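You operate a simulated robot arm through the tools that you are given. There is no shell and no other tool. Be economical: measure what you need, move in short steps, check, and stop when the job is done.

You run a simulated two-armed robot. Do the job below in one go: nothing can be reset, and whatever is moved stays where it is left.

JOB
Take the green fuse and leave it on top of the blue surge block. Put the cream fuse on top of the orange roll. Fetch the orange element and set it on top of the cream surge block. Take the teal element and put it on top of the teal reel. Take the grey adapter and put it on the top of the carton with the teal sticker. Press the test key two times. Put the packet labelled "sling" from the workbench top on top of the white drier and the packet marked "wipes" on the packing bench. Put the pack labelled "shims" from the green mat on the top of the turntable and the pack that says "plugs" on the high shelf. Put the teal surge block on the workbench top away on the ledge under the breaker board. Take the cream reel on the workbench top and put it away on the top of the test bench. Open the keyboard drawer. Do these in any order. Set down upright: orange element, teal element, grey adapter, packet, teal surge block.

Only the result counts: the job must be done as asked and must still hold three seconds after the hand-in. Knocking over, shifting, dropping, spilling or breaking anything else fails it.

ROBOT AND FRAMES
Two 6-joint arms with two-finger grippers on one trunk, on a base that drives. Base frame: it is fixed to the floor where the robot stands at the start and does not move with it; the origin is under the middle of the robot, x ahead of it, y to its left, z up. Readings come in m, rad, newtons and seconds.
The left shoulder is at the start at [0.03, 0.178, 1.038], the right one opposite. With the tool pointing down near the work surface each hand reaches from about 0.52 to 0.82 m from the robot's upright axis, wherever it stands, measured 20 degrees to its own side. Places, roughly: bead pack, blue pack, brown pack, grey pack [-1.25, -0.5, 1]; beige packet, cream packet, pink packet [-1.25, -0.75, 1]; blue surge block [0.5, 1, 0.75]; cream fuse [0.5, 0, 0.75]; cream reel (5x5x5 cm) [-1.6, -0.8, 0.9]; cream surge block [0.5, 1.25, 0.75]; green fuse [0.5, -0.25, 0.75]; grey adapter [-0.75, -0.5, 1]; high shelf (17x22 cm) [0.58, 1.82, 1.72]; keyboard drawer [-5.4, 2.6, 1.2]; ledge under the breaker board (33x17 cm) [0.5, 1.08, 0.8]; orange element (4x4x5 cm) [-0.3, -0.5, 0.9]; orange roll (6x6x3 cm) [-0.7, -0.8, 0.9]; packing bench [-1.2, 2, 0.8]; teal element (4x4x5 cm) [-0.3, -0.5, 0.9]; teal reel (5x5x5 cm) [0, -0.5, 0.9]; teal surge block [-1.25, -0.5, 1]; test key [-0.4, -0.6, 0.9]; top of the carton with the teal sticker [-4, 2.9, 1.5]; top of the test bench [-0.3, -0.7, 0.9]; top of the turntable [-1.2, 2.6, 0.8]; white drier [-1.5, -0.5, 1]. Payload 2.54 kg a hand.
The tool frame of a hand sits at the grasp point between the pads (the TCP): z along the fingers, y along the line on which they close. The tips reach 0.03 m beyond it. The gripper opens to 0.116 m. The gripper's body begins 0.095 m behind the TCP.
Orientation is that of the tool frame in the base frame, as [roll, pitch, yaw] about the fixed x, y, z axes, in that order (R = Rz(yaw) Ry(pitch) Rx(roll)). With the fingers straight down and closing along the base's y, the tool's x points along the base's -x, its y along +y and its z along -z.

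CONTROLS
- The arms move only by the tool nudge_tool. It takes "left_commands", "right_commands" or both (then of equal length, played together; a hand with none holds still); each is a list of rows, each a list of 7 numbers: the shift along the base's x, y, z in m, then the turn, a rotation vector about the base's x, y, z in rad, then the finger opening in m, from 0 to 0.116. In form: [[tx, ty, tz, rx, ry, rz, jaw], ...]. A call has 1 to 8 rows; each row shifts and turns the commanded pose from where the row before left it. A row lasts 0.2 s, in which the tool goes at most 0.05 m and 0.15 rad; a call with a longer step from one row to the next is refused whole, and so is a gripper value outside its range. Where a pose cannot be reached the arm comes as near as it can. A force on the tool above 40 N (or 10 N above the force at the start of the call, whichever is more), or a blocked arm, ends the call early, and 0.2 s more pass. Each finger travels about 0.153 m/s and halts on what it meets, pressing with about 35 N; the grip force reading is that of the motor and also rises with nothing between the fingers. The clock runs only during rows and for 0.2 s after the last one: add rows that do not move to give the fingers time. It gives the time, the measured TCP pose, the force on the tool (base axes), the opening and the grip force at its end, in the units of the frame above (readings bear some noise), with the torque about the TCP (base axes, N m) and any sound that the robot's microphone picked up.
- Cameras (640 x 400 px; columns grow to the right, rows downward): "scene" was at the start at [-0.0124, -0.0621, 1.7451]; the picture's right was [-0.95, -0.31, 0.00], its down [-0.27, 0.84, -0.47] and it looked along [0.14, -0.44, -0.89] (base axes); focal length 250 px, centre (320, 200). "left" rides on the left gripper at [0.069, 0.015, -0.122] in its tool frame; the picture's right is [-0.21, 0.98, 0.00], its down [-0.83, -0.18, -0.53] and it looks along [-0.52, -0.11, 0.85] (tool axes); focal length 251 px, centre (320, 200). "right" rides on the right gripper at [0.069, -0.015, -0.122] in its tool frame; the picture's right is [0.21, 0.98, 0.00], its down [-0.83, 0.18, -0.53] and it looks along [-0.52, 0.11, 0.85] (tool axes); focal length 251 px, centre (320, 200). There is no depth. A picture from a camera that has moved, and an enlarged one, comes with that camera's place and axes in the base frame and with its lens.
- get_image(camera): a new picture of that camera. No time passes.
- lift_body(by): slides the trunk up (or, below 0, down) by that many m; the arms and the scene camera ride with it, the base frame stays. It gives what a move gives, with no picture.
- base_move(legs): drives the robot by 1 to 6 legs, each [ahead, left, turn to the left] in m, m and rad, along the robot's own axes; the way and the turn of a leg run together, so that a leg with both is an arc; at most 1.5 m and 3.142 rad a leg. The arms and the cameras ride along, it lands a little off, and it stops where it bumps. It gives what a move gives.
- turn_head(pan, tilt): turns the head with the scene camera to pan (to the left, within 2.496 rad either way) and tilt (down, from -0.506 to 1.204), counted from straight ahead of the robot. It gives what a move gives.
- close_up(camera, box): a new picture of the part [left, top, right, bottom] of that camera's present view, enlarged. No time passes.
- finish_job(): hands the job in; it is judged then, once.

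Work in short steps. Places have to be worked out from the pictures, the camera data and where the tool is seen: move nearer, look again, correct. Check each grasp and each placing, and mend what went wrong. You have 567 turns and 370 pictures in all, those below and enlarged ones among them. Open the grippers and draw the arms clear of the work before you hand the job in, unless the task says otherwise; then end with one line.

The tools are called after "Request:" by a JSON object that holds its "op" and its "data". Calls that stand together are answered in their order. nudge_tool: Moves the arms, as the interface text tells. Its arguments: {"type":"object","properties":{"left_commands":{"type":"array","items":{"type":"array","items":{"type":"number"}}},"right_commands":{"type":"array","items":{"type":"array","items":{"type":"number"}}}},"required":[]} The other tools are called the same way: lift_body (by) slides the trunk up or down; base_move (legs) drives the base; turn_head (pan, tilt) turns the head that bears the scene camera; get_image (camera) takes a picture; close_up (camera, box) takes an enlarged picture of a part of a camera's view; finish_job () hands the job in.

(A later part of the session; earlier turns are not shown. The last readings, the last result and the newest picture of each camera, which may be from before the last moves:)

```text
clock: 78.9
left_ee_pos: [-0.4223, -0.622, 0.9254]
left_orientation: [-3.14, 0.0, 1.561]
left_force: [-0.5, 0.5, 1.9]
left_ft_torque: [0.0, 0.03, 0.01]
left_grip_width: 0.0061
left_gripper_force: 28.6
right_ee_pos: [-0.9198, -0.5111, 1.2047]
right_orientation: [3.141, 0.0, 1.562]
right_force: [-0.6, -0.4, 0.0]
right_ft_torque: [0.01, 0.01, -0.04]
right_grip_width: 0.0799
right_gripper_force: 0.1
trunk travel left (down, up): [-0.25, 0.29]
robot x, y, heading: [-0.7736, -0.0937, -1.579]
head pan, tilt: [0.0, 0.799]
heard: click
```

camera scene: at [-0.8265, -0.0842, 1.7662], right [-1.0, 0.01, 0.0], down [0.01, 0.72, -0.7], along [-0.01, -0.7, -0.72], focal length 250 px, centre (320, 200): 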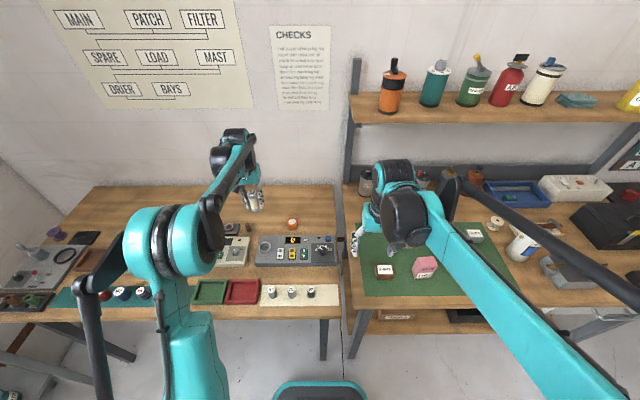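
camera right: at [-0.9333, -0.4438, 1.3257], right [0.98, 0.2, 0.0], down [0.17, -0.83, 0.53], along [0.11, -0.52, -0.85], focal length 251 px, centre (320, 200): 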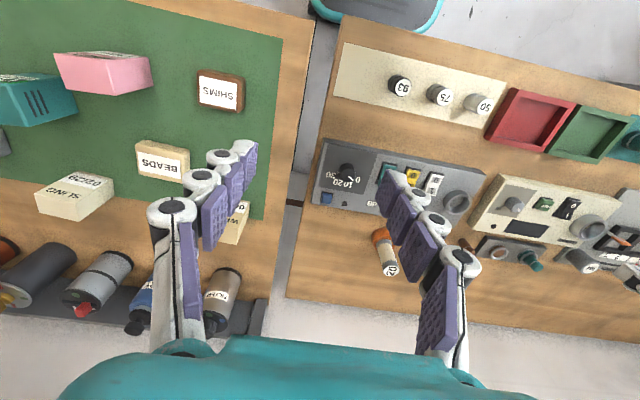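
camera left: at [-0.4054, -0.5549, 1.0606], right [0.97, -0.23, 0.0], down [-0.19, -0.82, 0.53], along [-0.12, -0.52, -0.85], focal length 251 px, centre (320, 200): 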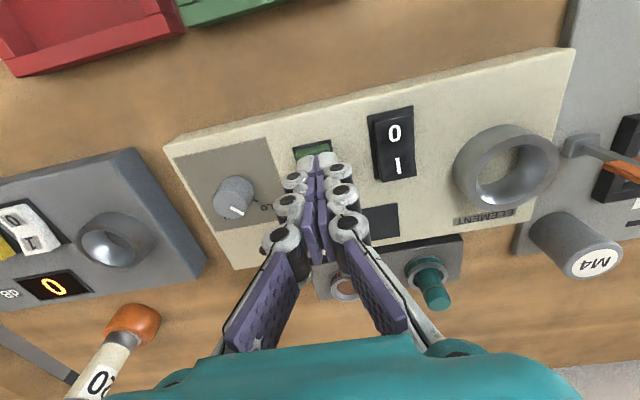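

Second click heard: test key pressed twice. I raise the hand, open it, and drive back-left toward the teal mat.

Request:
{"op": "nudge_tool", "data": {"left_commands": [[0, 0, 0.045, 0, 0, 0, 0], [0, 0.01, 0.045, 0, 0, 0, 0], [0, 0.02, 0.045, 0, 0, 0, 0], [0, 0.03, 0.04, 0, 0, 0, 0.06], [0, 0.03, 0.04, 0, 0, 0, 0.06], [0, 0.03, 0.04, 0, 0, 0, 0.06]]}}

Request:
{"op": "base_move", "data": {"legs": [[-0.22, 0.5, 0]]}}

Request:
{"op": "turn_head", "data": {"pan": 0.0, "tilt": 0.95}}

Request:
{"op": "get_image", "data": {"camera": "scene"}}

Request:
{"op": "get_image", "data": {"camera": "left"}}

```text
clock: 80.3
left_ee_pos: [-0.4226, -0.498, 1.1818]
left_orientation: [3.141, 0.001, 1.562]
left_force: [-0.1, 0.8, 0.9]
left_ft_torque: [-0.07, 0.0, -0.03]
left_grip_width: 0.0599
left_gripper_force: 0.1
right_ee_pos: [-0.9199, -0.5089, 1.2053]
right_orientation: [-3.141, 0.0, 1.56]
right_force: [-0.1, 0.7, 0.4]
right_ft_torque: [-0.07, -0.01, 0.01]
right_grip_width: 0.0801
right_gripper_force: 0.0
trunk travel left (down, up): [-0.25, 0.29]
robot x, y, heading: [-0.7726, -0.0928, -1.577]
head pan, tilt: [0.0, 0.799]
```

```text
clock: 83.5
left_ee_pos: [0.0831, -0.2838, 1.1807]
left_orientation: [-3.141, -0.001, 1.567]
left_force: [-0.8, -0.3, -0.2]
left_ft_torque: [-0.01, -0.02, -0.01]
left_grip_width: 0.0601
left_gripper_force: 0.0
right_ee_pos: [-0.4154, -0.2976, 1.2056]
right_orientation: [3.139, 0.0, 1.565]
right_force: [0.0, 0.0, 0.7]
right_ft_torque: [0.0, 0.02, -0.01]
right_grip_width: 0.0801
right_gripper_force: 0.1
trunk travel left (down, up): [-0.25, 0.29]
robot x, y, heading: [-0.2713, 0.1199, -1.577]
head pan, tilt: [0.0, 0.799]
```

```text
clock: 84.2
left_ee_pos: [0.0818, -0.2844, 1.1806]
left_orientation: [-3.141, -0.001, 1.565]
left_force: [-0.4, 0.5, 0.4]
left_ft_torque: [-0.02, 0.01, -0.01]
left_grip_width: 0.06
left_gripper_force: 0.1
right_ee_pos: [-0.4151, -0.2976, 1.2054]
right_orientation: [3.142, 0.0, 1.565]
right_force: [-0.4, 0.0, -0.5]
right_ft_torque: [-0.05, -0.05, -0.01]
right_grip_width: 0.0799
right_gripper_force: 0.1
trunk travel left (down, up): [-0.25, 0.29]
robot x, y, heading: [-0.2728, 0.12, -1.575]
head pan, tilt: [0.0, 0.949]
```

```text
309 pictures are left
camera scene: at [-0.2754, 0.0754, 1.7546], right [-1.0, 0.0, 0.0], down [0.0, 0.81, -0.58], along [0.0, -0.58, -0.81], focal length 250 px, centre (320, 200)
```

scene: 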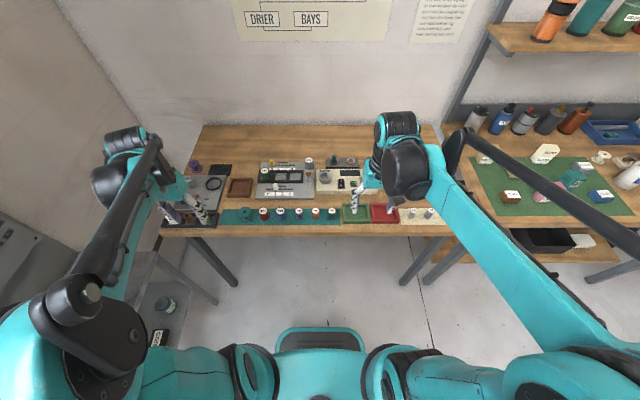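

```text
308 pictures are left
camera left: at [0.0983, -0.2146, 1.3035], right [0.98, -0.22, 0.0], down [-0.19, -0.82, 0.53], along [-0.12, -0.52, -0.85], focal length 251 px, centre (320, 200)
```

left: 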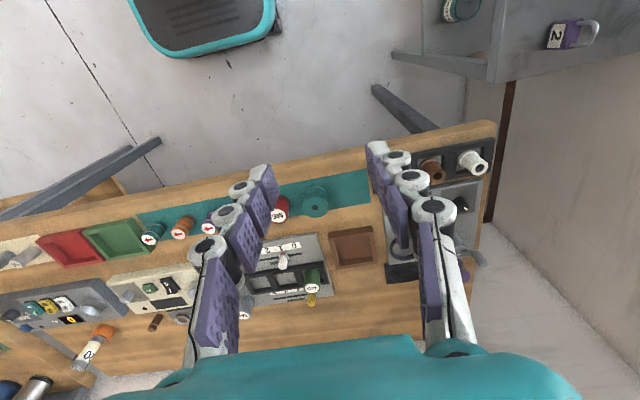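

Request:
{"op": "close_up", "data": {"camera": "scene", "box": [200, 150, 380, 250]}}

Request:
{"op": "close_up", "data": {"camera": "left", "box": [240, 140, 420, 250]}}

```text
3.56 times, centred on (290, 200) of scene
camera zoom: at [-0.2754, 0.0754, 1.7546], right [-1.0, 0.0, 0.0], down [0.0, 0.81, -0.58], along [0.0, -0.58, -0.81], focal length 889 px, centre (427, 200)
```

zoom: 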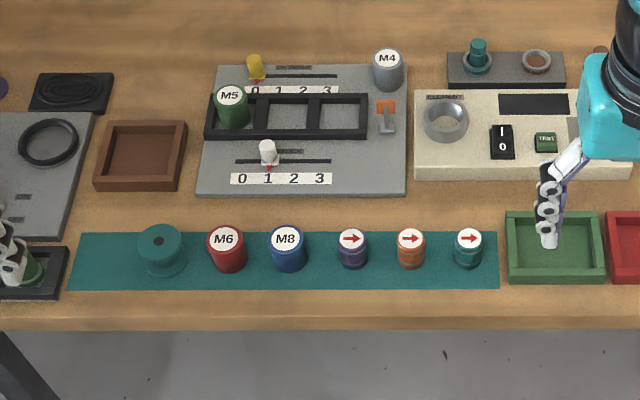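

```text
3.56 times, centred on (330, 195) of left
camera zoom: at [0.0983, -0.2146, 1.3035], right [0.98, -0.22, 0.0], down [-0.19, -0.82, 0.53], along [-0.12, -0.52, -0.85], focal length 894 px, centre (284, 218)
```

zoom: 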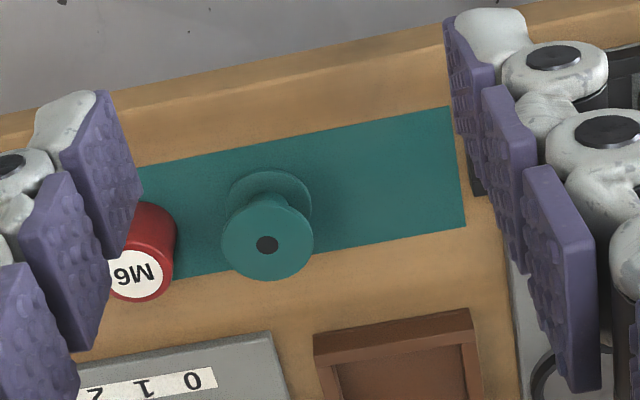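

Elements on the mat: teal ≈(-0.322,-0.476), orange ≈(-0.257,-0.476), reel ≈(0.028,-0.471), tops ~0.907. I move the right hand aside and bring the left over the teal element, turned so that it closes along y.

Request:
{"op": "nudge_tool", "data": {"left_commands": [[-0.037, -0.017, 0, 0, 0, 0.15, 0.07], [-0.037, -0.017, 0, 0, 0, 0.15, 0.07], [-0.037, -0.017, 0, 0, 0, 0.15, 0.07], [-0.037, -0.017, 0, 0, 0, 0.15, 0.07], [-0.037, -0.017, 0, 0, 0, 0.15, 0.07], [-0.037, -0.017, 0, 0, 0, 0.15, 0.07], [-0.037, -0.017, 0, 0, 0, 0.15, 0.07], [-0.037, -0.017, 0, 0, 0, 0.15, 0.07]], "right_commands": [[-0.04, 0, 0, 0, 0, 0, 0.08], [-0.04, 0, 0, 0, 0, 0, 0.08], [-0.04, 0, 0, 0, 0, 0, 0.08], [-0.04, 0, 0, 0, 0, 0, 0.08], [-0.04, 0, 0, 0, 0, 0, 0.08], [0, 0, 0, 0, 0, 0, 0.08], [0, 0, 0, 0, 0, 0, 0.08], [0, 0, 0, 0, 0, 0, 0.08]]}}

Request:
{"op": "nudge_tool", "data": {"left_commands": [[-0.036, -0.017, -0.01, 0, 0, 0.15, 0.07], [-0.036, -0.017, -0.01, 0, 0, 0.15, 0.07], [-0.035, -0.017, -0.02, 0, 0, 0.071, 0.07], [0, -0.005, -0.04, 0, 0, 0, 0.07], [0, 0, -0.04, 0, 0, 0, 0.07], [0, 0, 0, 0, 0, 0, 0.07]]}}

Request:
{"op": "get_image", "data": {"camera": "left"}}

```text
clock: 86.0
left_ee_pos: [-0.2152, -0.4271, 1.179]
left_orientation: [3.141, 0.001, 2.767]
left_force: [-0.3, -0.8, 0.2]
left_ft_torque: [0.01, -0.03, -0.02]
left_grip_width: 0.0697
left_gripper_force: 0.0
right_ee_pos: [-0.6165, -0.299, 1.2047]
right_orientation: [3.141, -0.001, 1.566]
right_force: [-0.7, 0.0, 1.2]
right_ft_torque: [0.0, -0.03, 0.01]
right_grip_width: 0.0803
right_gripper_force: 0.1
trunk travel left (down, up): [-0.25, 0.29]
robot x, y, heading: [-0.2771, 0.1177, -1.575]
head pan, tilt: [0.0, 0.949]
```

```text
clock: 87.4
left_ee_pos: [-0.3226, -0.4783, 1.0623]
left_orientation: [-3.141, 0.001, 3.136]
left_force: [0.2, 0.7, -0.5]
left_ft_torque: [-0.02, 0.05, -0.01]
left_grip_width: 0.0699
left_gripper_force: 0.1
right_ee_pos: [-0.6148, -0.2977, 1.2054]
right_orientation: [3.141, 0.0, 1.566]
right_force: [0.6, 0.3, 0.7]
right_ft_torque: [-0.02, -0.01, -0.01]
right_grip_width: 0.0801
right_gripper_force: 0.0
trunk travel left (down, up): [-0.25, 0.29]
robot x, y, heading: [-0.2741, 0.1189, -1.575]
head pan, tilt: [0.0, 0.949]
```

```text
305 pictures are left
camera left: at [-0.39, -0.4619, 1.1852], right [0.22, 0.98, 0.0], down [0.82, -0.19, 0.53], along [0.52, -0.12, -0.85], focal length 251 px, centre (320, 200)
```

left: 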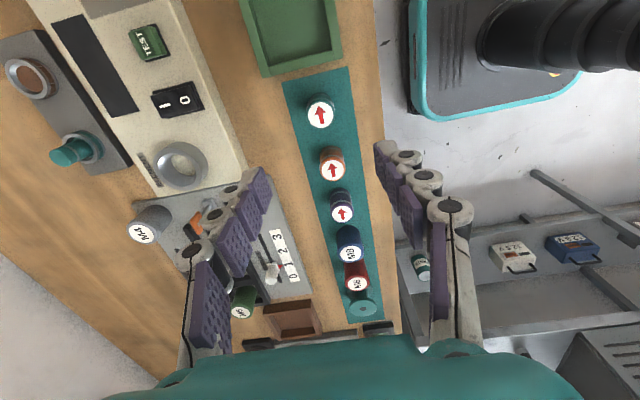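

Aligned over the teal element. I lower to z≈0.895 and close.

Request:
{"op": "nudge_tool", "data": {"left_commands": [[-0.002, 0.002, -0.045, 0, 0, 0, 0.07], [0, 0, -0.045, 0, 0, 0, 0.07], [0, 0, -0.045, 0, 0, 0, 0.07], [0, 0, -0.025, 0, 0, 0, 0.07], [0, 0, -0.007, 0, 0, 0, 0.07]]}}

Request:
{"op": "get_image", "data": {"camera": "left"}}

```text
clock: 88.6
left_ee_pos: [-0.3217, -0.4727, 0.8939]
left_orientation: [3.141, 0.0, 3.137]
left_force: [0.0, 0.1, -0.3]
left_ft_torque: [-0.03, 0.02, 0.01]
left_grip_width: 0.0699
left_gripper_force: 0.1
right_ee_pos: [-0.6153, -0.2978, 1.2051]
right_orientation: [-3.141, -0.001, 1.565]
right_force: [-0.9, 0.5, 0.4]
right_ft_torque: [0.0, -0.01, 0.0]
right_grip_width: 0.0802
right_gripper_force: 0.0
trunk travel left (down, up): [-0.25, 0.29]
robot x, y, heading: [-0.2771, 0.1207, -1.575]
head pan, tilt: [0.0, 0.949]
```

```text
304 pictures are left
camera left: at [-0.3905, -0.4579, 1.017], right [0.22, 0.98, 0.0], down [0.82, -0.19, 0.53], along [0.52, -0.12, -0.85], focal length 251 px, centre (320, 200)
```

left: 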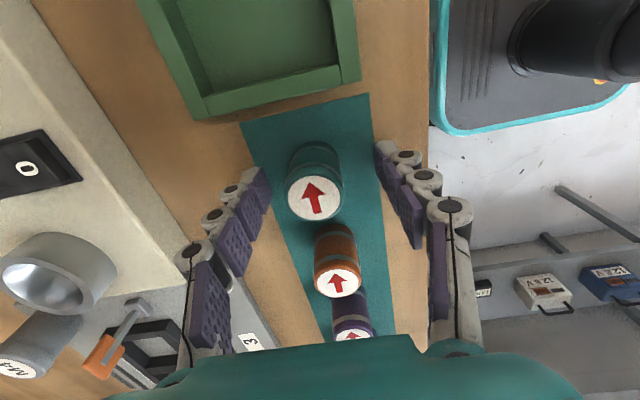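

Element is between the fingers; a 4 mm shift in x and I close.

Request:
{"op": "nudge_tool", "data": {"left_commands": [[-0.004, -0.002, 0, 0, 0, 0, 0.07], [0, 0, 0, 0, 0, 0, 0.0], [0, 0, 0, 0, 0, 0, 0.0], [0, 0, 0, 0, 0, 0, 0.0], [0, 0, 0.03, 0, 0, 0, 0.0], [0, 0, 0.045, 0, 0, 0, 0.0], [0, 0, 0.045, 0, 0, 0, 0.0], [0, 0, 0.03, 0, 0, 0, 0.0]]}}

Request:
{"op": "get_image", "data": {"camera": "left"}}

```text
clock: 90.4
left_ee_pos: [-0.3261, -0.4755, 1.0452]
left_orientation: [-3.141, -0.001, 3.136]
left_force: [-0.3, -0.4, -1.6]
left_ft_torque: [-0.01, -0.01, -0.04]
left_grip_width: 0.03
left_gripper_force: 34.7
right_ee_pos: [-0.615, -0.2976, 1.2058]
right_orientation: [3.14, -0.001, 1.564]
right_force: [-0.5, 0.8, -0.5]
right_ft_torque: [-0.06, 0.04, -0.01]
right_grip_width: 0.0803
right_gripper_force: 0.0
trunk travel left (down, up): [-0.25, 0.29]
robot x, y, heading: [-0.271, 0.1191, -1.576]
head pan, tilt: [0.0, 0.949]
```

```text
303 pictures are left
camera left: at [-0.3953, -0.4589, 1.1675], right [0.22, 0.98, 0.0], down [0.82, -0.19, 0.53], along [0.52, -0.12, -0.85], focal length 251 px, centre (320, 200)
```

left: 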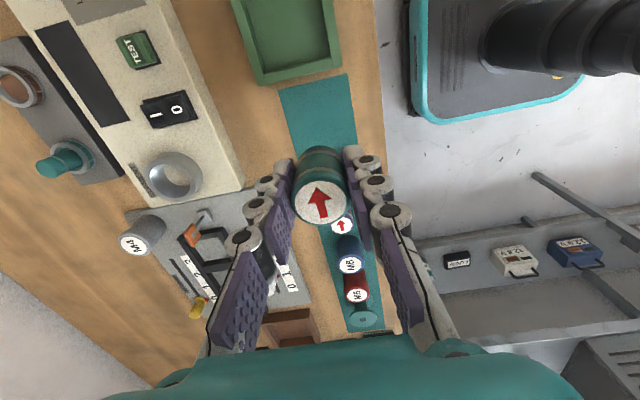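

Teal element held. I carry it above the teal reel.

Request:
{"op": "nudge_tool", "data": {"left_commands": [[0.044, 0, 0, 0, 0, 0, 0], [0.044, 0, 0, 0, 0, 0, 0], [0.044, 0, 0, 0, 0, 0, 0], [0.044, 0, 0, 0, 0, 0, 0], [0.044, 0, 0, 0, 0, 0, 0], [0.044, 0, 0, 0, 0, 0, 0], [0.044, 0.002, 0, 0, 0, 0, 0], [0.026, 0.002, -0.02, 0, 0, 0, 0]]}}

Request:
{"op": "close_up", "data": {"camera": "scene", "box": [200, 150, 340, 250]}}

Request:
{"op": "get_image", "data": {"camera": "left"}}

```text
clock: 92.2
left_ee_pos: [0.0063, -0.4744, 1.0241]
left_orientation: [3.141, 0.0, 3.136]
left_force: [0.2, -0.1, -2.7]
left_ft_torque: [0.02, -0.01, 0.02]
left_grip_width: 0.0304
left_gripper_force: 35.3
right_ee_pos: [-0.615, -0.2991, 1.2056]
right_orientation: [3.141, 0.0, 1.564]
right_force: [0.2, -0.6, 0.3]
right_ft_torque: [0.03, 0.02, 0.0]
right_grip_width: 0.0799
right_gripper_force: 0.0
trunk travel left (down, up): [-0.25, 0.29]
robot x, y, heading: [-0.2742, 0.12, -1.576]
head pan, tilt: [0.0, 0.949]
```

```text
4.00 times, centred on (270, 200) of scene
camera zoom: at [-0.2744, 0.0743, 1.7545], right [-1.0, 0.0, 0.0], down [0.0, 0.81, -0.58], along [0.0, -0.58, -0.81], focal length 1000 px, centre (520, 200)
```

zoom: 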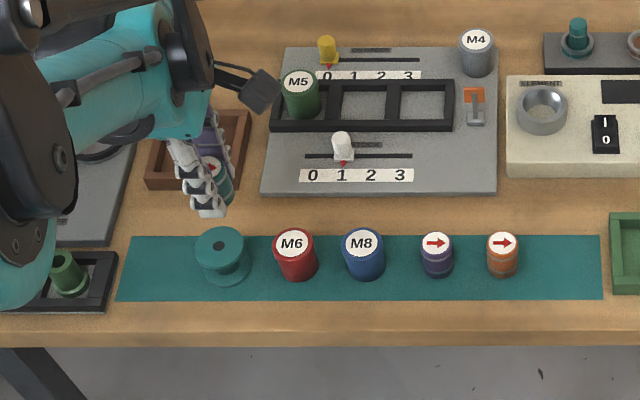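

```text
301 pictures are left
camera left: at [-0.0617, -0.4578, 1.1471], right [0.22, 0.98, 0.0], down [0.82, -0.19, 0.53], along [0.52, -0.12, -0.85], focal length 251 px, centre (320, 200)
```

left: 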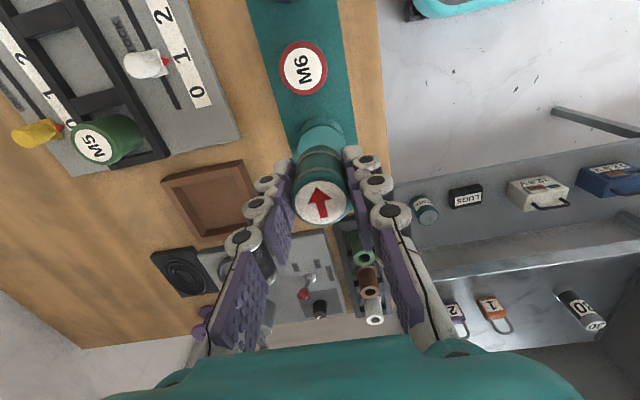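

I move the remaining 2.3 cm and lower to just above the reel.

Request:
{"op": "nudge_tool", "data": {"left_commands": [[0.023, 0.001, 0, 0, 0, 0, 0], [0, 0, -0.03, 0, 0, 0, 0], [0, 0, -0.03, 0, 0, 0, 0], [0, 0, 0, 0, 0, 0, 0]]}}

Request:
{"op": "close_up", "data": {"camera": "scene", "box": [200, 170, 300, 250]}}

Request:
{"op": "close_up", "data": {"camera": "left", "box": [220, 80, 420, 220]}}

```text
clock: 93.2
left_ee_pos: [0.0285, -0.4706, 0.9652]
left_orientation: [-3.14, 0.0, 3.137]
left_force: [-0.2, -0.7, -1.5]
left_ft_torque: [-0.03, -0.01, -0.01]
left_grip_width: 0.0303
left_gripper_force: 35.0
right_ee_pos: [-0.6159, -0.2974, 1.2053]
right_orientation: [3.14, 0.001, 1.566]
right_force: [0.5, -0.8, 0.2]
right_ft_torque: [0.0, -0.05, -0.02]
right_grip_width: 0.08
right_gripper_force: 0.0
trunk travel left (down, up): [-0.25, 0.29]
robot x, y, heading: [-0.271, 0.1204, -1.574]
head pan, tilt: [0.0, 0.949]
```

```text
5.00 times, centred on (250, 210) of scene
camera zoom: at [-0.2757, 0.0757, 1.7545], right [-1.0, 0.0, 0.0], down [0.0, 0.81, -0.58], along [0.0, -0.58, -0.81], focal length 1250 px, centre (670, 150)
```

zoom: 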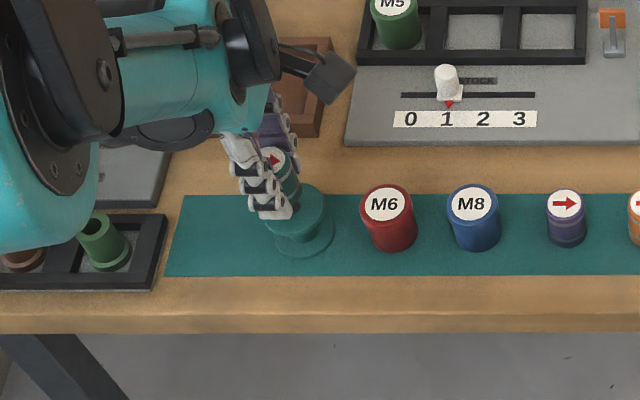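

```text
2.86 times, centred on (320, 150) of left
camera zoom: at [-0.0398, -0.4541, 1.0877], right [0.22, 0.98, 0.0], down [0.82, -0.19, 0.53], along [0.52, -0.12, -0.85], focal length 718 px, centre (320, 343)
```

zoom: 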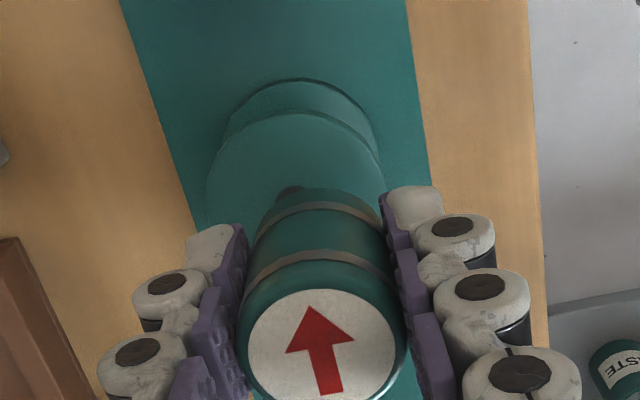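

Reel centre ≈(0.025,-0.474). Small correction, then lower to contact.

Request:
{"op": "nudge_tool", "data": {"left_commands": [[-0.004, -0.003, -0.012, 0, 0, 0, 0], [0, 0, -0.006, 0, 0, 0, 0], [0, 0, 0, 0, 0, 0, 0]]}}

Request:
{"op": "nudge_tool", "data": {"left_commands": [[0, 0, -0.004, 0, 0, 0, 0], [0, 0, 0, 0, 0, 0, 0]]}}

Request:
{"op": "close_up", "data": {"camera": "left", "box": [220, 80, 420, 220]}}

```text
clock: 94.0
left_ee_pos: [0.0266, -0.4736, 0.9457]
left_orientation: [3.141, 0.0, 3.136]
left_force: [-0.7, 0.4, -2.6]
left_ft_torque: [-0.03, 0.01, 0.0]
left_grip_width: 0.0301
left_gripper_force: 34.7
right_ee_pos: [-0.6157, -0.2977, 1.2054]
right_orientation: [-3.142, -0.001, 1.564]
right_force: [-0.1, -0.5, -0.2]
right_ft_torque: [-0.01, -0.03, 0.0]
right_grip_width: 0.0799
right_gripper_force: 0.0
trunk travel left (down, up): [-0.25, 0.29]
robot x, y, heading: [-0.2777, 0.1188, -1.578]
head pan, tilt: [0.0, 0.949]
```

```text
clock: 94.6
left_ee_pos: [0.0259, -0.4743, 0.9414]
left_orientation: [-3.141, -0.001, 3.136]
left_force: [-0.6, -0.1, -1.6]
left_ft_torque: [0.02, 0.0, -0.01]
left_grip_width: 0.0302
left_gripper_force: 35.2
right_ee_pos: [-0.6149, -0.2976, 1.206]
right_orientation: [3.14, 0.0, 1.565]
right_force: [0.0, 0.1, -0.3]
right_ft_torque: [0.02, -0.02, 0.01]
right_grip_width: 0.0798
right_gripper_force: 0.1
trunk travel left (down, up): [-0.25, 0.29]
robot x, y, heading: [-0.2729, 0.1192, -1.576]
head pan, tilt: [0.0, 0.949]
```

```text
2.86 times, centred on (320, 150) of left
camera zoom: at [-0.0426, -0.4579, 1.0645], right [0.22, 0.98, 0.0], down [0.82, -0.19, 0.53], along [0.52, -0.12, -0.85], focal length 718 px, centre (320, 343)
```

zoom: 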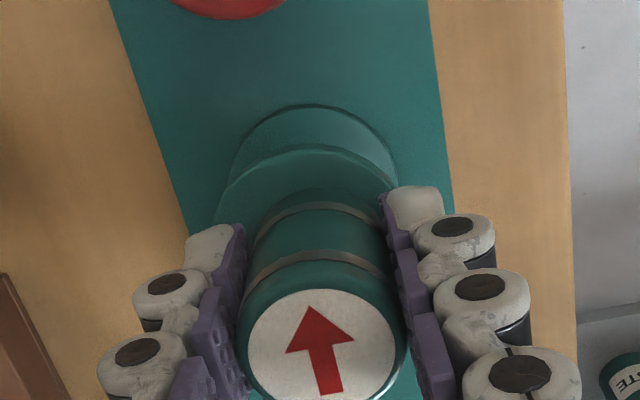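

Not quite touching yet; two more small steps.

Request:
{"op": "nudge_tool", "data": {"left_commands": [[0, 0, -0.003, 0, 0, 0, 0], [0, 0, 0, 0, 0, 0, 0]]}}

Request:
{"op": "nudge_tool", "data": {"left_commands": [[0, 0, -0.003, 0, 0, 0, 0], [0, 0, 0, 0, 0, 0, 0]]}}

```text
clock: 95.2
left_ee_pos: [0.0242, -0.4736, 0.9382]
left_orientation: [-3.141, 0.001, 3.137]
left_force: [0.7, -0.4, -2.1]
left_ft_torque: [-0.01, 0.01, 0.02]
left_grip_width: 0.0299
left_gripper_force: 35.2
right_ee_pos: [-0.6155, -0.297, 1.2066]
right_orientation: [-3.14, 0.0, 1.566]
right_force: [0.9, -0.1, -0.7]
right_ft_torque: [0.01, 0.0, -0.03]
right_grip_width: 0.0799
right_gripper_force: 0.0
trunk travel left (down, up): [-0.25, 0.29]
robot x, y, heading: [-0.2759, 0.1203, -1.574]
head pan, tilt: [0.0, 0.949]
```

```text
clock: 95.8
left_ee_pos: [0.0261, -0.4741, 0.9367]
left_orientation: [-3.141, -0.001, 3.135]
left_force: [0.4, -1.8, 8.3]
left_ft_torque: [-0.03, 0.0, 0.01]
left_grip_width: 0.0303
left_gripper_force: 35.5
right_ee_pos: [-0.6148, -0.2961, 1.2065]
right_orientation: [3.141, 0.0, 1.564]
right_force: [0.0, -0.3, -1.1]
right_ft_torque: [0.0, 0.0, 0.0]
right_grip_width: 0.0801
right_gripper_force: 0.0
trunk travel left (down, up): [-0.25, 0.29]
robot x, y, heading: [-0.2704, 0.1182, -1.574]
head pan, tilt: [0.0, 0.949]
```

Contact (8 N). I release and rise.

Request:
{"op": "nudge_tool", "data": {"left_commands": [[0, 0, 0.001, 0, 0, 0, 0.0], [0, 0, 0, 0, 0, 0, 0.045], [0, 0, 0, 0, 0, 0, 0.06], [0, 0, 0.03, 0, 0, 0, 0.06], [0, 0, 0.045, 0, 0, 0, 0.06], [0, 0, 0.045, 0, 0, 0, 0.06], [0, 0, 0.045, 0, 0, 0, 0.06], [0, 0, 0.045, 0, 0, 0, 0.06]]}}

Request:
{"op": "get_image", "data": {"camera": "left"}}

Request:
{"op": "close_up", "data": {"camera": "scene", "box": [200, 150, 380, 250]}}

```text
clock: 97.6
left_ee_pos: [0.0281, -0.4737, 1.1448]
left_orientation: [-3.141, 0.0, 3.137]
left_force: [0.9, -0.2, 0.9]
left_ft_torque: [-0.01, 0.01, -0.04]
left_grip_width: 0.0599
left_gripper_force: 0.1
right_ee_pos: [-0.6155, -0.2969, 1.206]
right_orientation: [3.141, 0.002, 1.565]
right_force: [0.7, -0.2, -0.2]
right_ft_torque: [-0.02, -0.02, -0.03]
right_grip_width: 0.0799
right_gripper_force: 0.1
trunk travel left (down, up): [-0.25, 0.29]
robot x, y, heading: [-0.2721, 0.1237, -1.578]
head pan, tilt: [0.0, 0.949]
```

```text
297 pictures are left
camera left: at [-0.0412, -0.4584, 1.2677], right [0.22, 0.98, 0.0], down [0.82, -0.19, 0.53], along [0.52, -0.12, -0.85], focal length 251 px, centre (320, 200)
```

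left: 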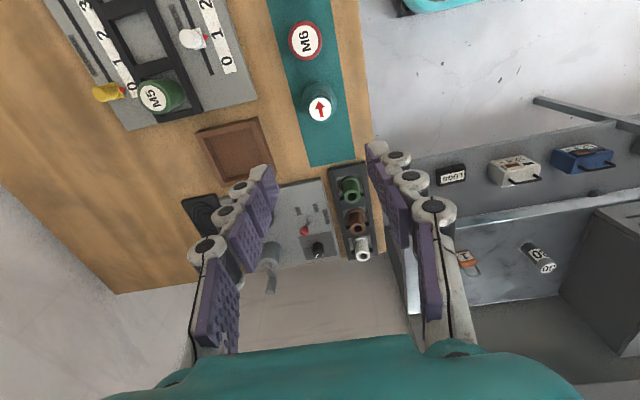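

```text
3.56 times, centred on (290, 200) of scene
camera zoom: at [-0.2758, 0.0767, 1.7546], right [-1.0, 0.0, 0.0], down [0.0, 0.81, -0.58], along [0.0, -0.58, -0.81], focal length 889 px, centre (427, 200)
```

zoom: 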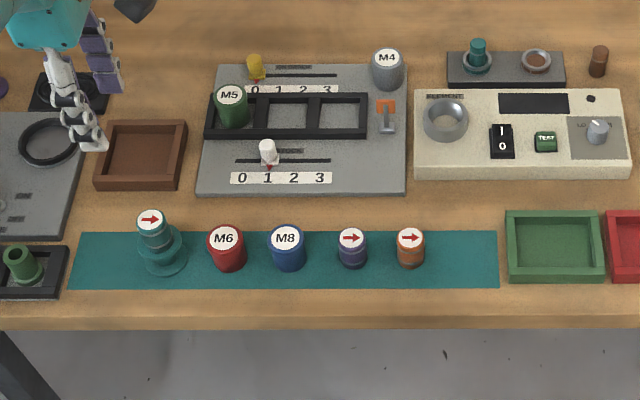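

Teal element stands on the teal reel. Now the right hand goes over the orange element at (-0.257,-0.476).

Request:
{"op": "nudge_tool", "data": {"right_commands": [[0.042, -0.021, -0.01, 0, 0, 0, 0.06], [0.042, -0.021, -0.01, 0, 0, 0, 0.06], [0.042, -0.021, -0.01, 0, 0, 0, 0.06], [0.042, -0.021, -0.01, 0, 0, 0, 0.06], [0.042, -0.021, -0.01, 0, 0, 0, 0.055], [0.042, -0.021, -0.01, 0, 0, 0, 0.055], [0.042, -0.021, -0.01, 0, 0, 0, 0.055], [0.042, -0.021, -0.01, 0, 0, 0, 0.055]]}}

Request:
{"op": "nudge_tool", "data": {"right_commands": [[0.022, -0.011, -0.03, 0, 0, 0, 0.055], [0, 0, -0.04, 0, 0, 0, 0.055], [0, 0, 0, 0, 0, 0, 0.055]]}}

Request:
{"op": "get_image", "data": {"camera": "right"}}

```text
clock: 99.4
left_ee_pos: [0.0295, -0.4775, 1.1443]
left_orientation: [3.14, -0.001, 3.137]
left_force: [-0.3, 0.0, -0.2]
left_ft_torque: [0.03, 0.07, 0.0]
left_grip_width: 0.0598
left_gripper_force: 0.1
right_ee_pos: [-0.2787, -0.4677, 1.1246]
right_orientation: [-3.139, -0.002, 1.565]
right_force: [1.0, 0.2, -0.1]
right_ft_torque: [0.06, 0.03, 0.02]
right_grip_width: 0.0549
right_gripper_force: 0.1
trunk travel left (down, up): [-0.25, 0.29]
robot x, y, heading: [-0.2734, 0.1181, -1.576]
head pan, tilt: [0.0, 0.949]
```

```text
clock: 100.2
left_ee_pos: [0.0276, -0.4758, 1.1437]
left_orientation: [-3.141, -0.001, 3.138]
left_force: [0.3, 0.6, 0.0]
left_ft_torque: [0.0, 0.05, 0.0]
left_grip_width: 0.06
left_gripper_force: 0.1
right_ee_pos: [-0.2575, -0.4761, 1.0539]
right_orientation: [-3.14, -0.001, 1.564]
right_force: [1.2, -0.5, -0.4]
right_ft_torque: [0.0, -0.02, -0.03]
right_grip_width: 0.0552
right_gripper_force: 0.1
trunk travel left (down, up): [-0.25, 0.29]
robot x, y, heading: [-0.2739, 0.1206, -1.574]
head pan, tilt: [0.0, 0.949]
```

```text
295 pictures are left
camera right: at [-0.2724, -0.4079, 1.1744], right [0.98, 0.21, 0.0], down [0.18, -0.83, 0.53], along [0.11, -0.52, -0.85], focal length 251 px, centre (320, 200)
```

right: 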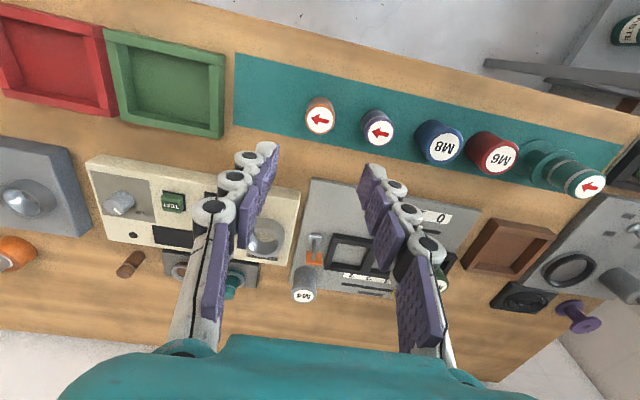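

Aligned. I lower to z≈0.894, close and lift.

Request:
{"op": "nudge_tool", "data": {"right_commands": [[-0.001, 0.002, -0.045, 0, 0, 0, 0.055], [0, 0, -0.045, 0, 0, 0, 0.055], [0, 0, -0.045, 0, 0, 0, 0.055], [0, 0, -0.025, 0, 0, 0, 0.055], [0, 0, 0, 0, 0, 0, 0.055]]}}

Request:
{"op": "get_image", "data": {"camera": "right"}}

```text
clock: 101.4
left_ee_pos: [0.0283, -0.4752, 1.1454]
left_orientation: [-3.142, -0.002, 3.136]
left_force: [-0.1, 0.6, -0.1]
left_ft_torque: [0.0, 0.02, -0.02]
left_grip_width: 0.0602
left_gripper_force: 0.0
right_ee_pos: [-0.2585, -0.4737, 0.8933]
right_orientation: [3.141, -0.001, 1.565]
right_force: [-0.4, 0.0, 0.0]
right_ft_torque: [-0.01, -0.03, 0.03]
right_grip_width: 0.055
right_gripper_force: 0.2
trunk travel left (down, up): [-0.25, 0.29]
robot x, y, heading: [-0.2728, 0.1202, -1.571]
head pan, tilt: [0.0, 0.949]
```

```text
294 pictures are left
camera right: at [-0.2739, -0.405, 1.0138], right [0.98, 0.21, 0.0], down [0.18, -0.83, 0.53], along [0.11, -0.52, -0.85], focal length 251 px, centre (320, 200)
```

right: 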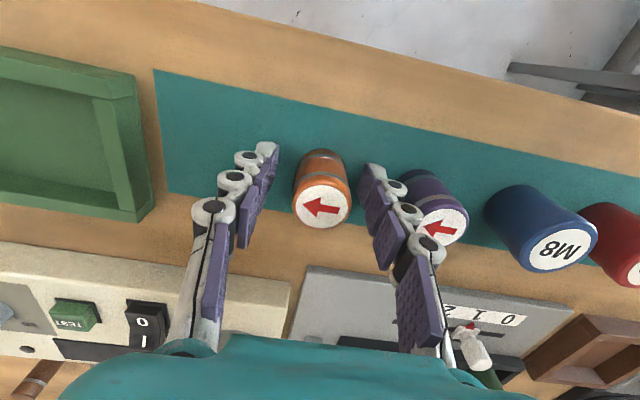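

Request:
{"op": "nudge_tool", "data": {"right_commands": [[0, 0, 0, 0, 0, 0, 0.0], [0, 0, 0, 0, 0, 0, 0.0], [0, 0, 0, 0, 0, 0, 0.0], [0, 0, 0.03, 0, 0, 0, 0.0], [0, 0, 0.045, 0, 0, 0, 0.0], [0, 0, 0.045, 0, 0, 0, 0.0], [0, 0.02, 0.045, 0, 0, 0, 0.0], [0, 0.03, 0.04, 0, 0, 0, 0.0]], "left_commands": [[0, 0, 0, 0, 0, 0, 0.06], [0, 0, 0, 0, 0, 0, 0.06], [0, 0, 0, 0, 0, 0, 0.06], [0, 0, 0, 0, 0, 0, 0.06], [0, 0, 0, 0, 0, 0, 0.06], [0, 0.03, 0.03, 0, 0, 0, 0.06], [0, 0.03, 0.03, 0, 0, 0, 0.06], [0, 0.03, 0, 0, 0, 0, 0.06]]}}

Request:
{"op": "get_image", "data": {"camera": "right"}}

```text
clock: 103.2
left_ee_pos: [0.0254, -0.3822, 1.2082]
left_orientation: [-3.14, -0.001, 3.136]
left_force: [-0.4, 0.7, -0.3]
left_ft_torque: [-0.03, -0.02, -0.03]
left_grip_width: 0.0602
left_gripper_force: 0.1
right_ee_pos: [-0.2594, -0.4198, 1.1032]
right_orientation: [-3.142, 0.003, 1.566]
right_force: [0.4, 0.3, -1.8]
right_ft_torque: [-0.06, -0.06, 0.01]
right_grip_width: 0.0307
right_gripper_force: 35.2
trunk travel left (down, up): [-0.25, 0.29]
robot x, y, heading: [-0.2741, 0.1202, -1.579]
head pan, tilt: [0.0, 0.949]
```

```text
293 pictures are left
camera right: at [-0.2746, -0.3514, 1.2235], right [0.98, 0.21, 0.0], down [0.18, -0.83, 0.54], along [0.11, -0.52, -0.84], focal length 251 px, centre (320, 200)
```

right: 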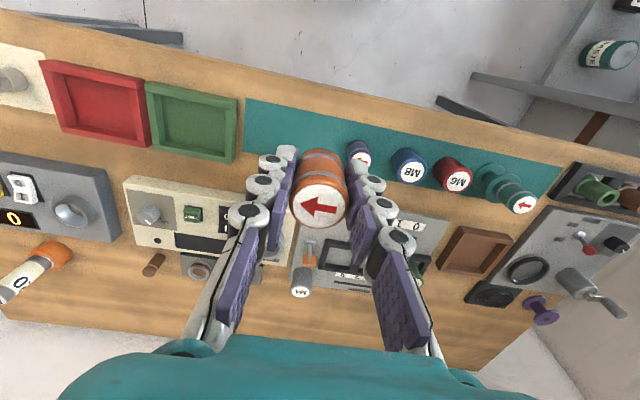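

Orange element held. I retract the right hand, reorient the left hand, and drive along the bench toward the green mat for the teal surge block.

Request:
{"op": "nudge_tool", "data": {"left_commands": [[-0.02, 0, 0.005, 0, 0, -0.15, 0.08], [-0.02, 0, 0.005, 0, 0, -0.15, 0.08], [-0.02, 0, 0.005, 0, 0, -0.15, 0.08], [-0.02, 0, 0.005, 0, 0, -0.15, 0.08], [-0.02, 0, 0.005, 0, 0, -0.15, 0.08], [0, 0, 0.005, 0, 0, -0.15, 0.08], [0, 0, 0, 0, 0, -0.15, 0.08], [0, 0, 0, 0, 0, -0.15, 0.08]], "right_commands": [[-0.03, 0.02, 0.03, 0, 0, 0, 0.0], [-0.03, 0.02, 0.03, 0, 0, 0, 0.0], [-0.03, 0.02, 0.03, 0, 0, 0, 0.0], [-0.03, 0.02, 0.03, 0, 0, 0, 0.0], [-0.03, 0.02, 0.02, 0, 0, 0, 0.0], [0, 0, 0, 0, 0, 0, 0.0], [0, 0, 0, 0, 0, 0, 0.0], [0, 0, 0, 0, 0, 0, 0.0]]}}

Request:
{"op": "nudge_tool", "data": {"left_commands": [[0, 0, 0, 0, 0, -0.15, 0.08], [0, 0, 0, 0, 0, -0.15, 0.08], [0, 0, 0, 0, 0, -0.07, 0.08]]}}

Request:
{"op": "base_move", "data": {"legs": [[0, -1.0, 0]]}}

Request:
{"op": "turn_head", "data": {"pan": 0.0, "tilt": 0.75}}

Request:
{"op": "get_image", "data": {"camera": "scene"}}

Request:
{"op": "get_image", "data": {"camera": "left"}}

```text
clock: 105.0
left_ee_pos: [-0.072, -0.3841, 1.2368]
left_orientation: [3.142, -0.001, 1.934]
left_force: [-0.6, 0.5, 0.3]
left_ft_torque: [0.01, -0.01, -0.01]
left_grip_width: 0.0804
left_gripper_force: 0.1
right_ee_pos: [-0.4108, -0.3279, 1.2404]
right_orientation: [3.141, -0.001, 1.567]
right_force: [0.6, -0.5, -1.4]
right_ft_torque: [0.0, 0.02, 0.03]
right_grip_width: 0.031
right_gripper_force: 35.1
trunk travel left (down, up): [-0.25, 0.29]
robot x, y, heading: [-0.2713, 0.1215, -1.575]
head pan, tilt: [0.0, 0.949]
```

```text
clock: 105.8
left_ee_pos: [-0.0725, -0.385, 1.236]
left_orientation: [-3.141, 0.0, 1.565]
left_force: [0.0, 0.7, -1.1]
left_ft_torque: [0.02, 0.01, -0.01]
left_grip_width: 0.0797
left_gripper_force: 0.0
right_ee_pos: [-0.4123, -0.3274, 1.2406]
right_orientation: [3.141, 0.001, 1.565]
right_force: [0.0, -0.1, -2.1]
right_ft_torque: [0.0, -0.02, 0.01]
right_grip_width: 0.0308
right_gripper_force: 34.4
trunk travel left (down, up): [-0.25, 0.29]
robot x, y, heading: [-0.2736, 0.1172, -1.578]
head pan, tilt: [0.0, 0.949]
```

```text
clock: 111.0
left_ee_pos: [-1.0771, -0.3821, 1.236]
left_orientation: [-3.141, -0.001, 1.58]
left_force: [-0.1, 0.5, 0.8]
left_ft_torque: [-0.01, 0.0, 0.01]
left_grip_width: 0.08
left_gripper_force: 0.1
right_ee_pos: [-1.4151, -0.33, 1.2409]
right_orientation: [-3.14, 0.001, 1.577]
right_force: [-0.4, 0.3, -1.6]
right_ft_torque: [0.0, -0.04, 0.0]
right_grip_width: 0.0303
right_gripper_force: 35.4
trunk travel left (down, up): [-0.25, 0.29]
robot x, y, heading: [-1.2803, 0.1178, -1.563]
head pan, tilt: [0.0, 0.949]
```

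```text
clock: 111.7
left_ee_pos: [-1.0772, -0.3827, 1.2364]
left_orientation: [-3.141, -0.002, 1.579]
left_force: [-0.3, -0.1, 0.9]
left_ft_torque: [0.01, -0.02, -0.01]
left_grip_width: 0.0799
left_gripper_force: 0.0
right_ee_pos: [-1.4151, -0.3301, 1.24]
right_orientation: [3.141, -0.001, 1.579]
right_force: [0.4, 1.4, -1.2]
right_ft_torque: [0.01, -0.02, 0.02]
right_grip_width: 0.0307
right_gripper_force: 34.8
trunk travel left (down, up): [-0.25, 0.29]
robot x, y, heading: [-1.2818, 0.1163, -1.565]
head pan, tilt: [0.0, 0.75]
```

```text
292 pictures are left
camera scene: at [-1.2833, 0.0639, 1.77], right [-1.0, -0.01, 0.0], down [-0.01, 0.68, -0.73], along [0.01, -0.73, -0.68], focal length 250 px, centre (320, 200)
```

scene: 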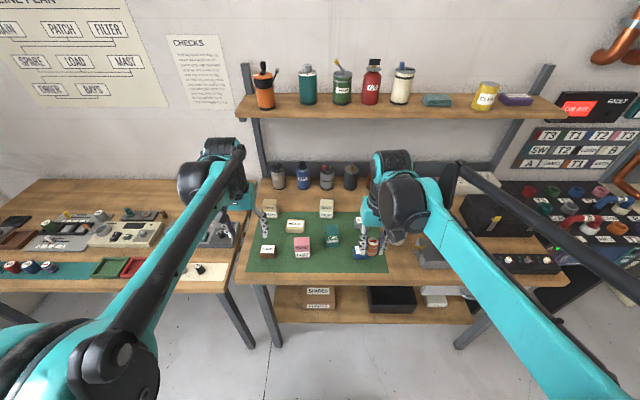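

```text
291 pictures are left
camera left: at [-1.0611, -0.3133, 1.3592], right [0.98, -0.21, 0.0], down [-0.17, -0.83, 0.53], along [-0.11, -0.52, -0.85], focal length 251 px, centre (320, 200)
```

left: 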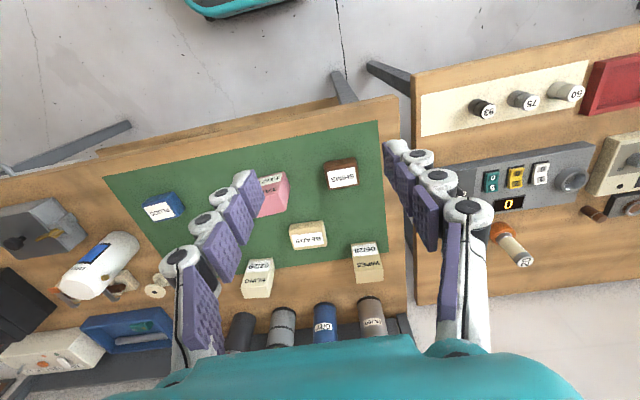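

Request:
{"op": "close_up", "data": {"camera": "scene", "box": [240, 170, 400, 280]}}

Request:
{"op": "close_up", "data": {"camera": "left", "box": [120, 120, 410, 310]}}

Request:
{"op": "get_image", "data": {"camera": "right"}}

```text
3.64 times, centred on (320, 225) of scene
camera zoom: at [-1.2833, 0.0639, 1.77], right [-1.0, -0.01, 0.0], down [-0.01, 0.68, -0.73], along [0.01, -0.73, -0.68], focal length 909 px, centre (320, 109)
```

zoom: 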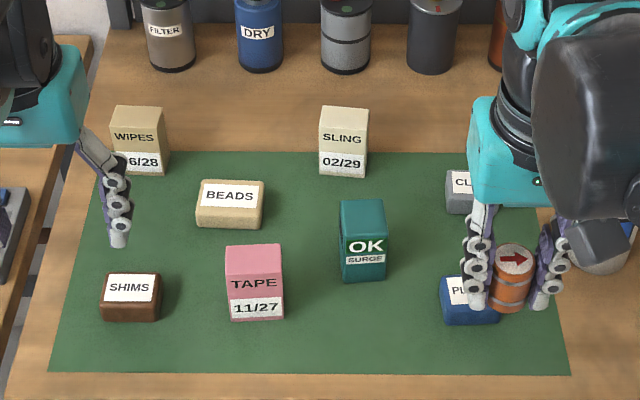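

```text
2.11 times, centred on (265, 215) of left
camera zoom: at [-1.0611, -0.3133, 1.3592], right [0.98, -0.21, 0.0], down [-0.17, -0.83, 0.53], along [-0.11, -0.52, -0.85], focal length 529 px, centre (436, 168)
```

zoom: 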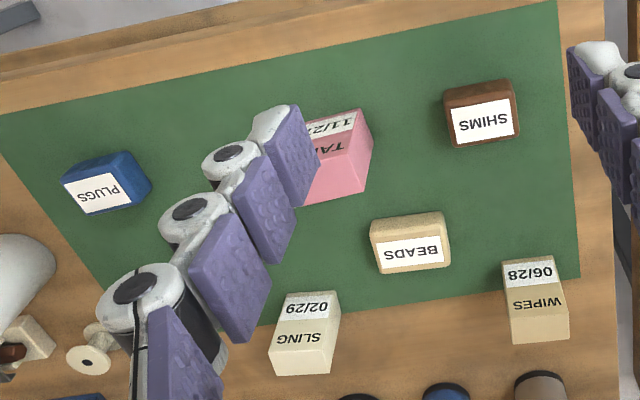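

```text
288 pictures are left
camera right: at [-1.4305, -0.261, 1.3612], right [0.98, 0.22, 0.0], down [0.19, -0.82, 0.53], along [0.12, -0.52, -0.85], focal length 251 px, centre (320, 200)
```

right: 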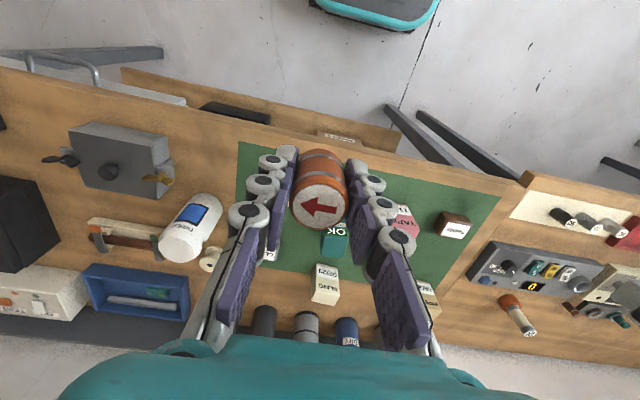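

Labels read. The teal surge block is at about (-1.325,-0.638). I drive right 0.2 m and ahead 0.08 m to reach it with the left hand.

Request:
{"op": "base_move", "data": {"legs": [[0.08, -0.2, 0]]}}

Request:
{"op": "nudge_tool", "data": {"left_commands": [[-0.01, -0.03, -0.02, 0, 0, 0, 0.09], [-0.01, -0.03, -0.02, 0, 0, 0, 0.09], [-0.01, -0.03, -0.02, 0, 0, 0, 0.09], [0, -0.03, -0.03, 0, 0, 0, 0.09], [0, 0, 0, 0, 0, 0, 0.09]]}}

Request:
{"op": "get_image", "data": {"camera": "left"}}

Request:
{"op": "get_image", "data": {"camera": "scene"}}

```text
clock: 113.4
left_ee_pos: [-1.2753, -0.4667, 1.2362]
left_orientation: [3.141, 0.0, 1.58]
left_force: [-0.6, 0.3, 0.3]
left_ft_torque: [0.0, -0.04, 0.0]
left_grip_width: 0.0799
left_gripper_force: 0.1
right_ee_pos: [-1.6137, -0.4132, 1.2403]
right_orientation: [3.14, 0.001, 1.578]
right_force: [-0.2, -0.7, -2.3]
right_ft_torque: [-0.02, -0.04, -0.01]
right_grip_width: 0.0308
right_gripper_force: 35.2
trunk travel left (down, up): [-0.25, 0.29]
robot x, y, heading: [-1.4802, 0.032, -1.564]
head pan, tilt: [0.0, 0.75]
```

```text
clock: 114.6
left_ee_pos: [-1.3053, -0.5858, 1.1467]
left_orientation: [-3.141, 0.002, 1.579]
left_force: [0.0, -0.6, 0.0]
left_ft_torque: [-0.04, -0.01, -0.03]
left_grip_width: 0.09
left_gripper_force: 0.1
right_ee_pos: [-1.6132, -0.4132, 1.2406]
right_orientation: [-3.141, 0.001, 1.578]
right_force: [0.1, 0.4, -0.6]
right_ft_torque: [-0.04, 0.0, 0.0]
right_grip_width: 0.0308
right_gripper_force: 35.5
trunk travel left (down, up): [-0.25, 0.29]
robot x, y, heading: [-1.4776, 0.0377, -1.561]
head pan, tilt: [0.0, 0.75]
```

```text
287 pictures are left
camera left: at [-1.2904, -0.5154, 1.2699], right [0.98, -0.21, 0.0], down [-0.17, -0.83, 0.53], along [-0.11, -0.52, -0.84], focal length 251 px, centre (320, 200)
```

left: 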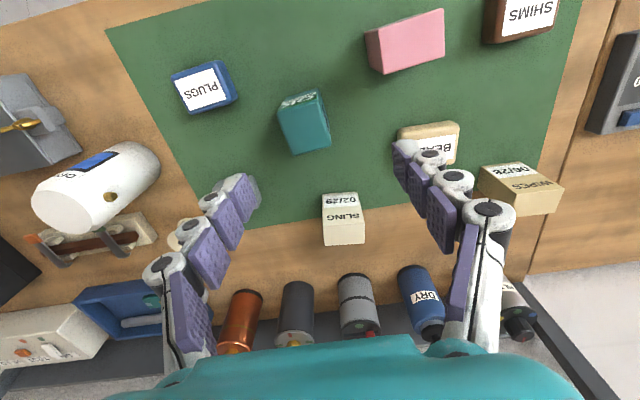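

```text
286 pictures are left
camera scene: at [-1.4813, -0.017, 1.7701], right [-1.0, -0.01, 0.0], down [0.0, 0.68, -0.73], along [0.01, -0.73, -0.68], focal length 250 px, centre (320, 200)
```

scene: 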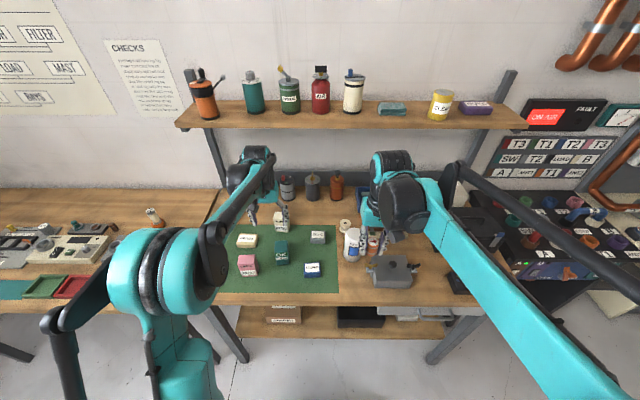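

Teal block top ≈(-1.328,-0.607) by the hand camera. I go lower over it and re-measure.

Request:
{"op": "nudge_tool", "data": {"left_commands": [[-0.012, -0.01, -0.04, 0, 0, 0, 0.09], [-0.01, -0.01, -0.04, 0, 0, 0, 0.09], [0, 0, -0.02, 0, 0, 0, 0.09], [0, 0, 0, 0, 0, 0, 0.09]]}}

Request:
{"op": "get_image", "data": {"camera": "left"}}

```text
clock: 115.6
left_ee_pos: [-1.3276, -0.6051, 1.0463]
left_orientation: [3.142, 0.0, 1.58]
left_force: [0.0, 0.7, -0.4]
left_ft_torque: [-0.01, 0.01, 0.0]
left_grip_width: 0.0902
left_gripper_force: 0.0
right_ee_pos: [-1.6128, -0.4128, 1.2414]
right_orientation: [-3.141, 0.001, 1.577]
right_force: [1.1, 0.2, -1.6]
right_ft_torque: [0.01, 0.01, -0.01]
right_grip_width: 0.0308
right_gripper_force: 35.1
trunk travel left (down, up): [-0.25, 0.29]
robot x, y, heading: [-1.4781, 0.0356, -1.562]
head pan, tilt: [0.0, 0.75]
```

```text
285 pictures are left
camera left: at [-1.3117, -0.5367, 1.1691], right [0.98, -0.21, 0.0], down [-0.17, -0.83, 0.53], along [-0.11, -0.52, -0.85], focal length 251 px, centre (320, 200)
```

left: 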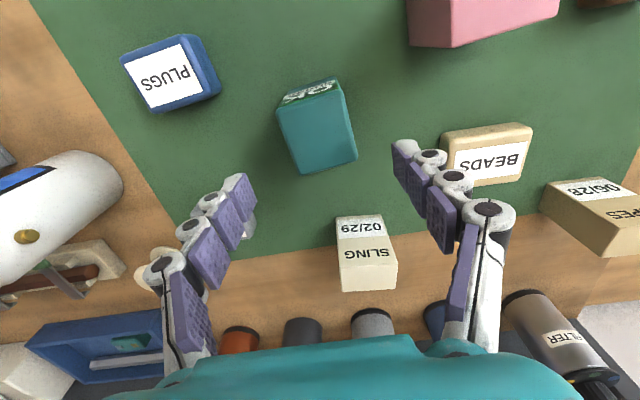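

Block centre (-1.329,-0.608), turned ~5°. I align, descend to z≈0.90 and check before closing.

Request:
{"op": "nudge_tool", "data": {"left_commands": [[-0.001, -0.003, -0.045, 0, 0, 0.08, 0.09], [0, 0, -0.045, 0, 0, 0, 0.09], [0, 0, -0.03, 0, 0, 0, 0.09], [0, 0, 0, 0, 0, 0, 0.09]]}}

Request:
{"op": "get_image", "data": {"camera": "left"}}

```text
clock: 116.6
left_ee_pos: [-1.3283, -0.6093, 0.9241]
left_orientation: [3.14, -0.002, 1.66]
left_force: [-1.1, 0.2, 0.3]
left_ft_torque: [-0.05, -0.04, 0.03]
left_grip_width: 0.0899
left_gripper_force: 0.1
right_ee_pos: [-1.613, -0.4132, 1.2397]
right_orientation: [-3.141, 0.0, 1.577]
right_force: [-0.5, 0.0, -0.4]
right_ft_torque: [-0.01, -0.03, 0.02]
right_grip_width: 0.0307
right_gripper_force: 34.9
trunk travel left (down, up): [-0.25, 0.29]
robot x, y, heading: [-1.4802, 0.0335, -1.565]
head pan, tilt: [0.0, 0.75]
```

```text
284 pictures are left
camera left: at [-1.318, -0.5375, 1.048], right [0.99, -0.13, 0.0], down [-0.11, -0.84, 0.53], along [-0.07, -0.53, -0.85], focal length 251 px, centre (320, 200)
```

left: 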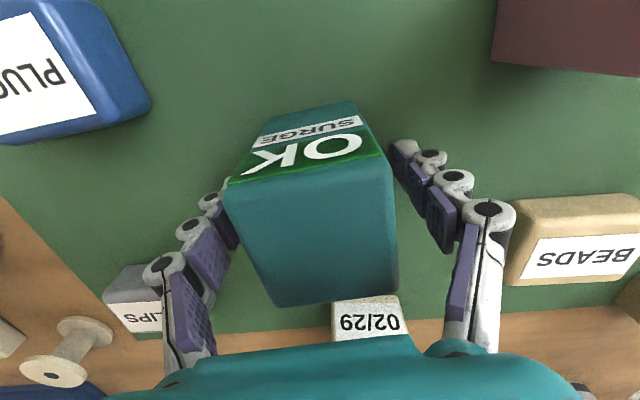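

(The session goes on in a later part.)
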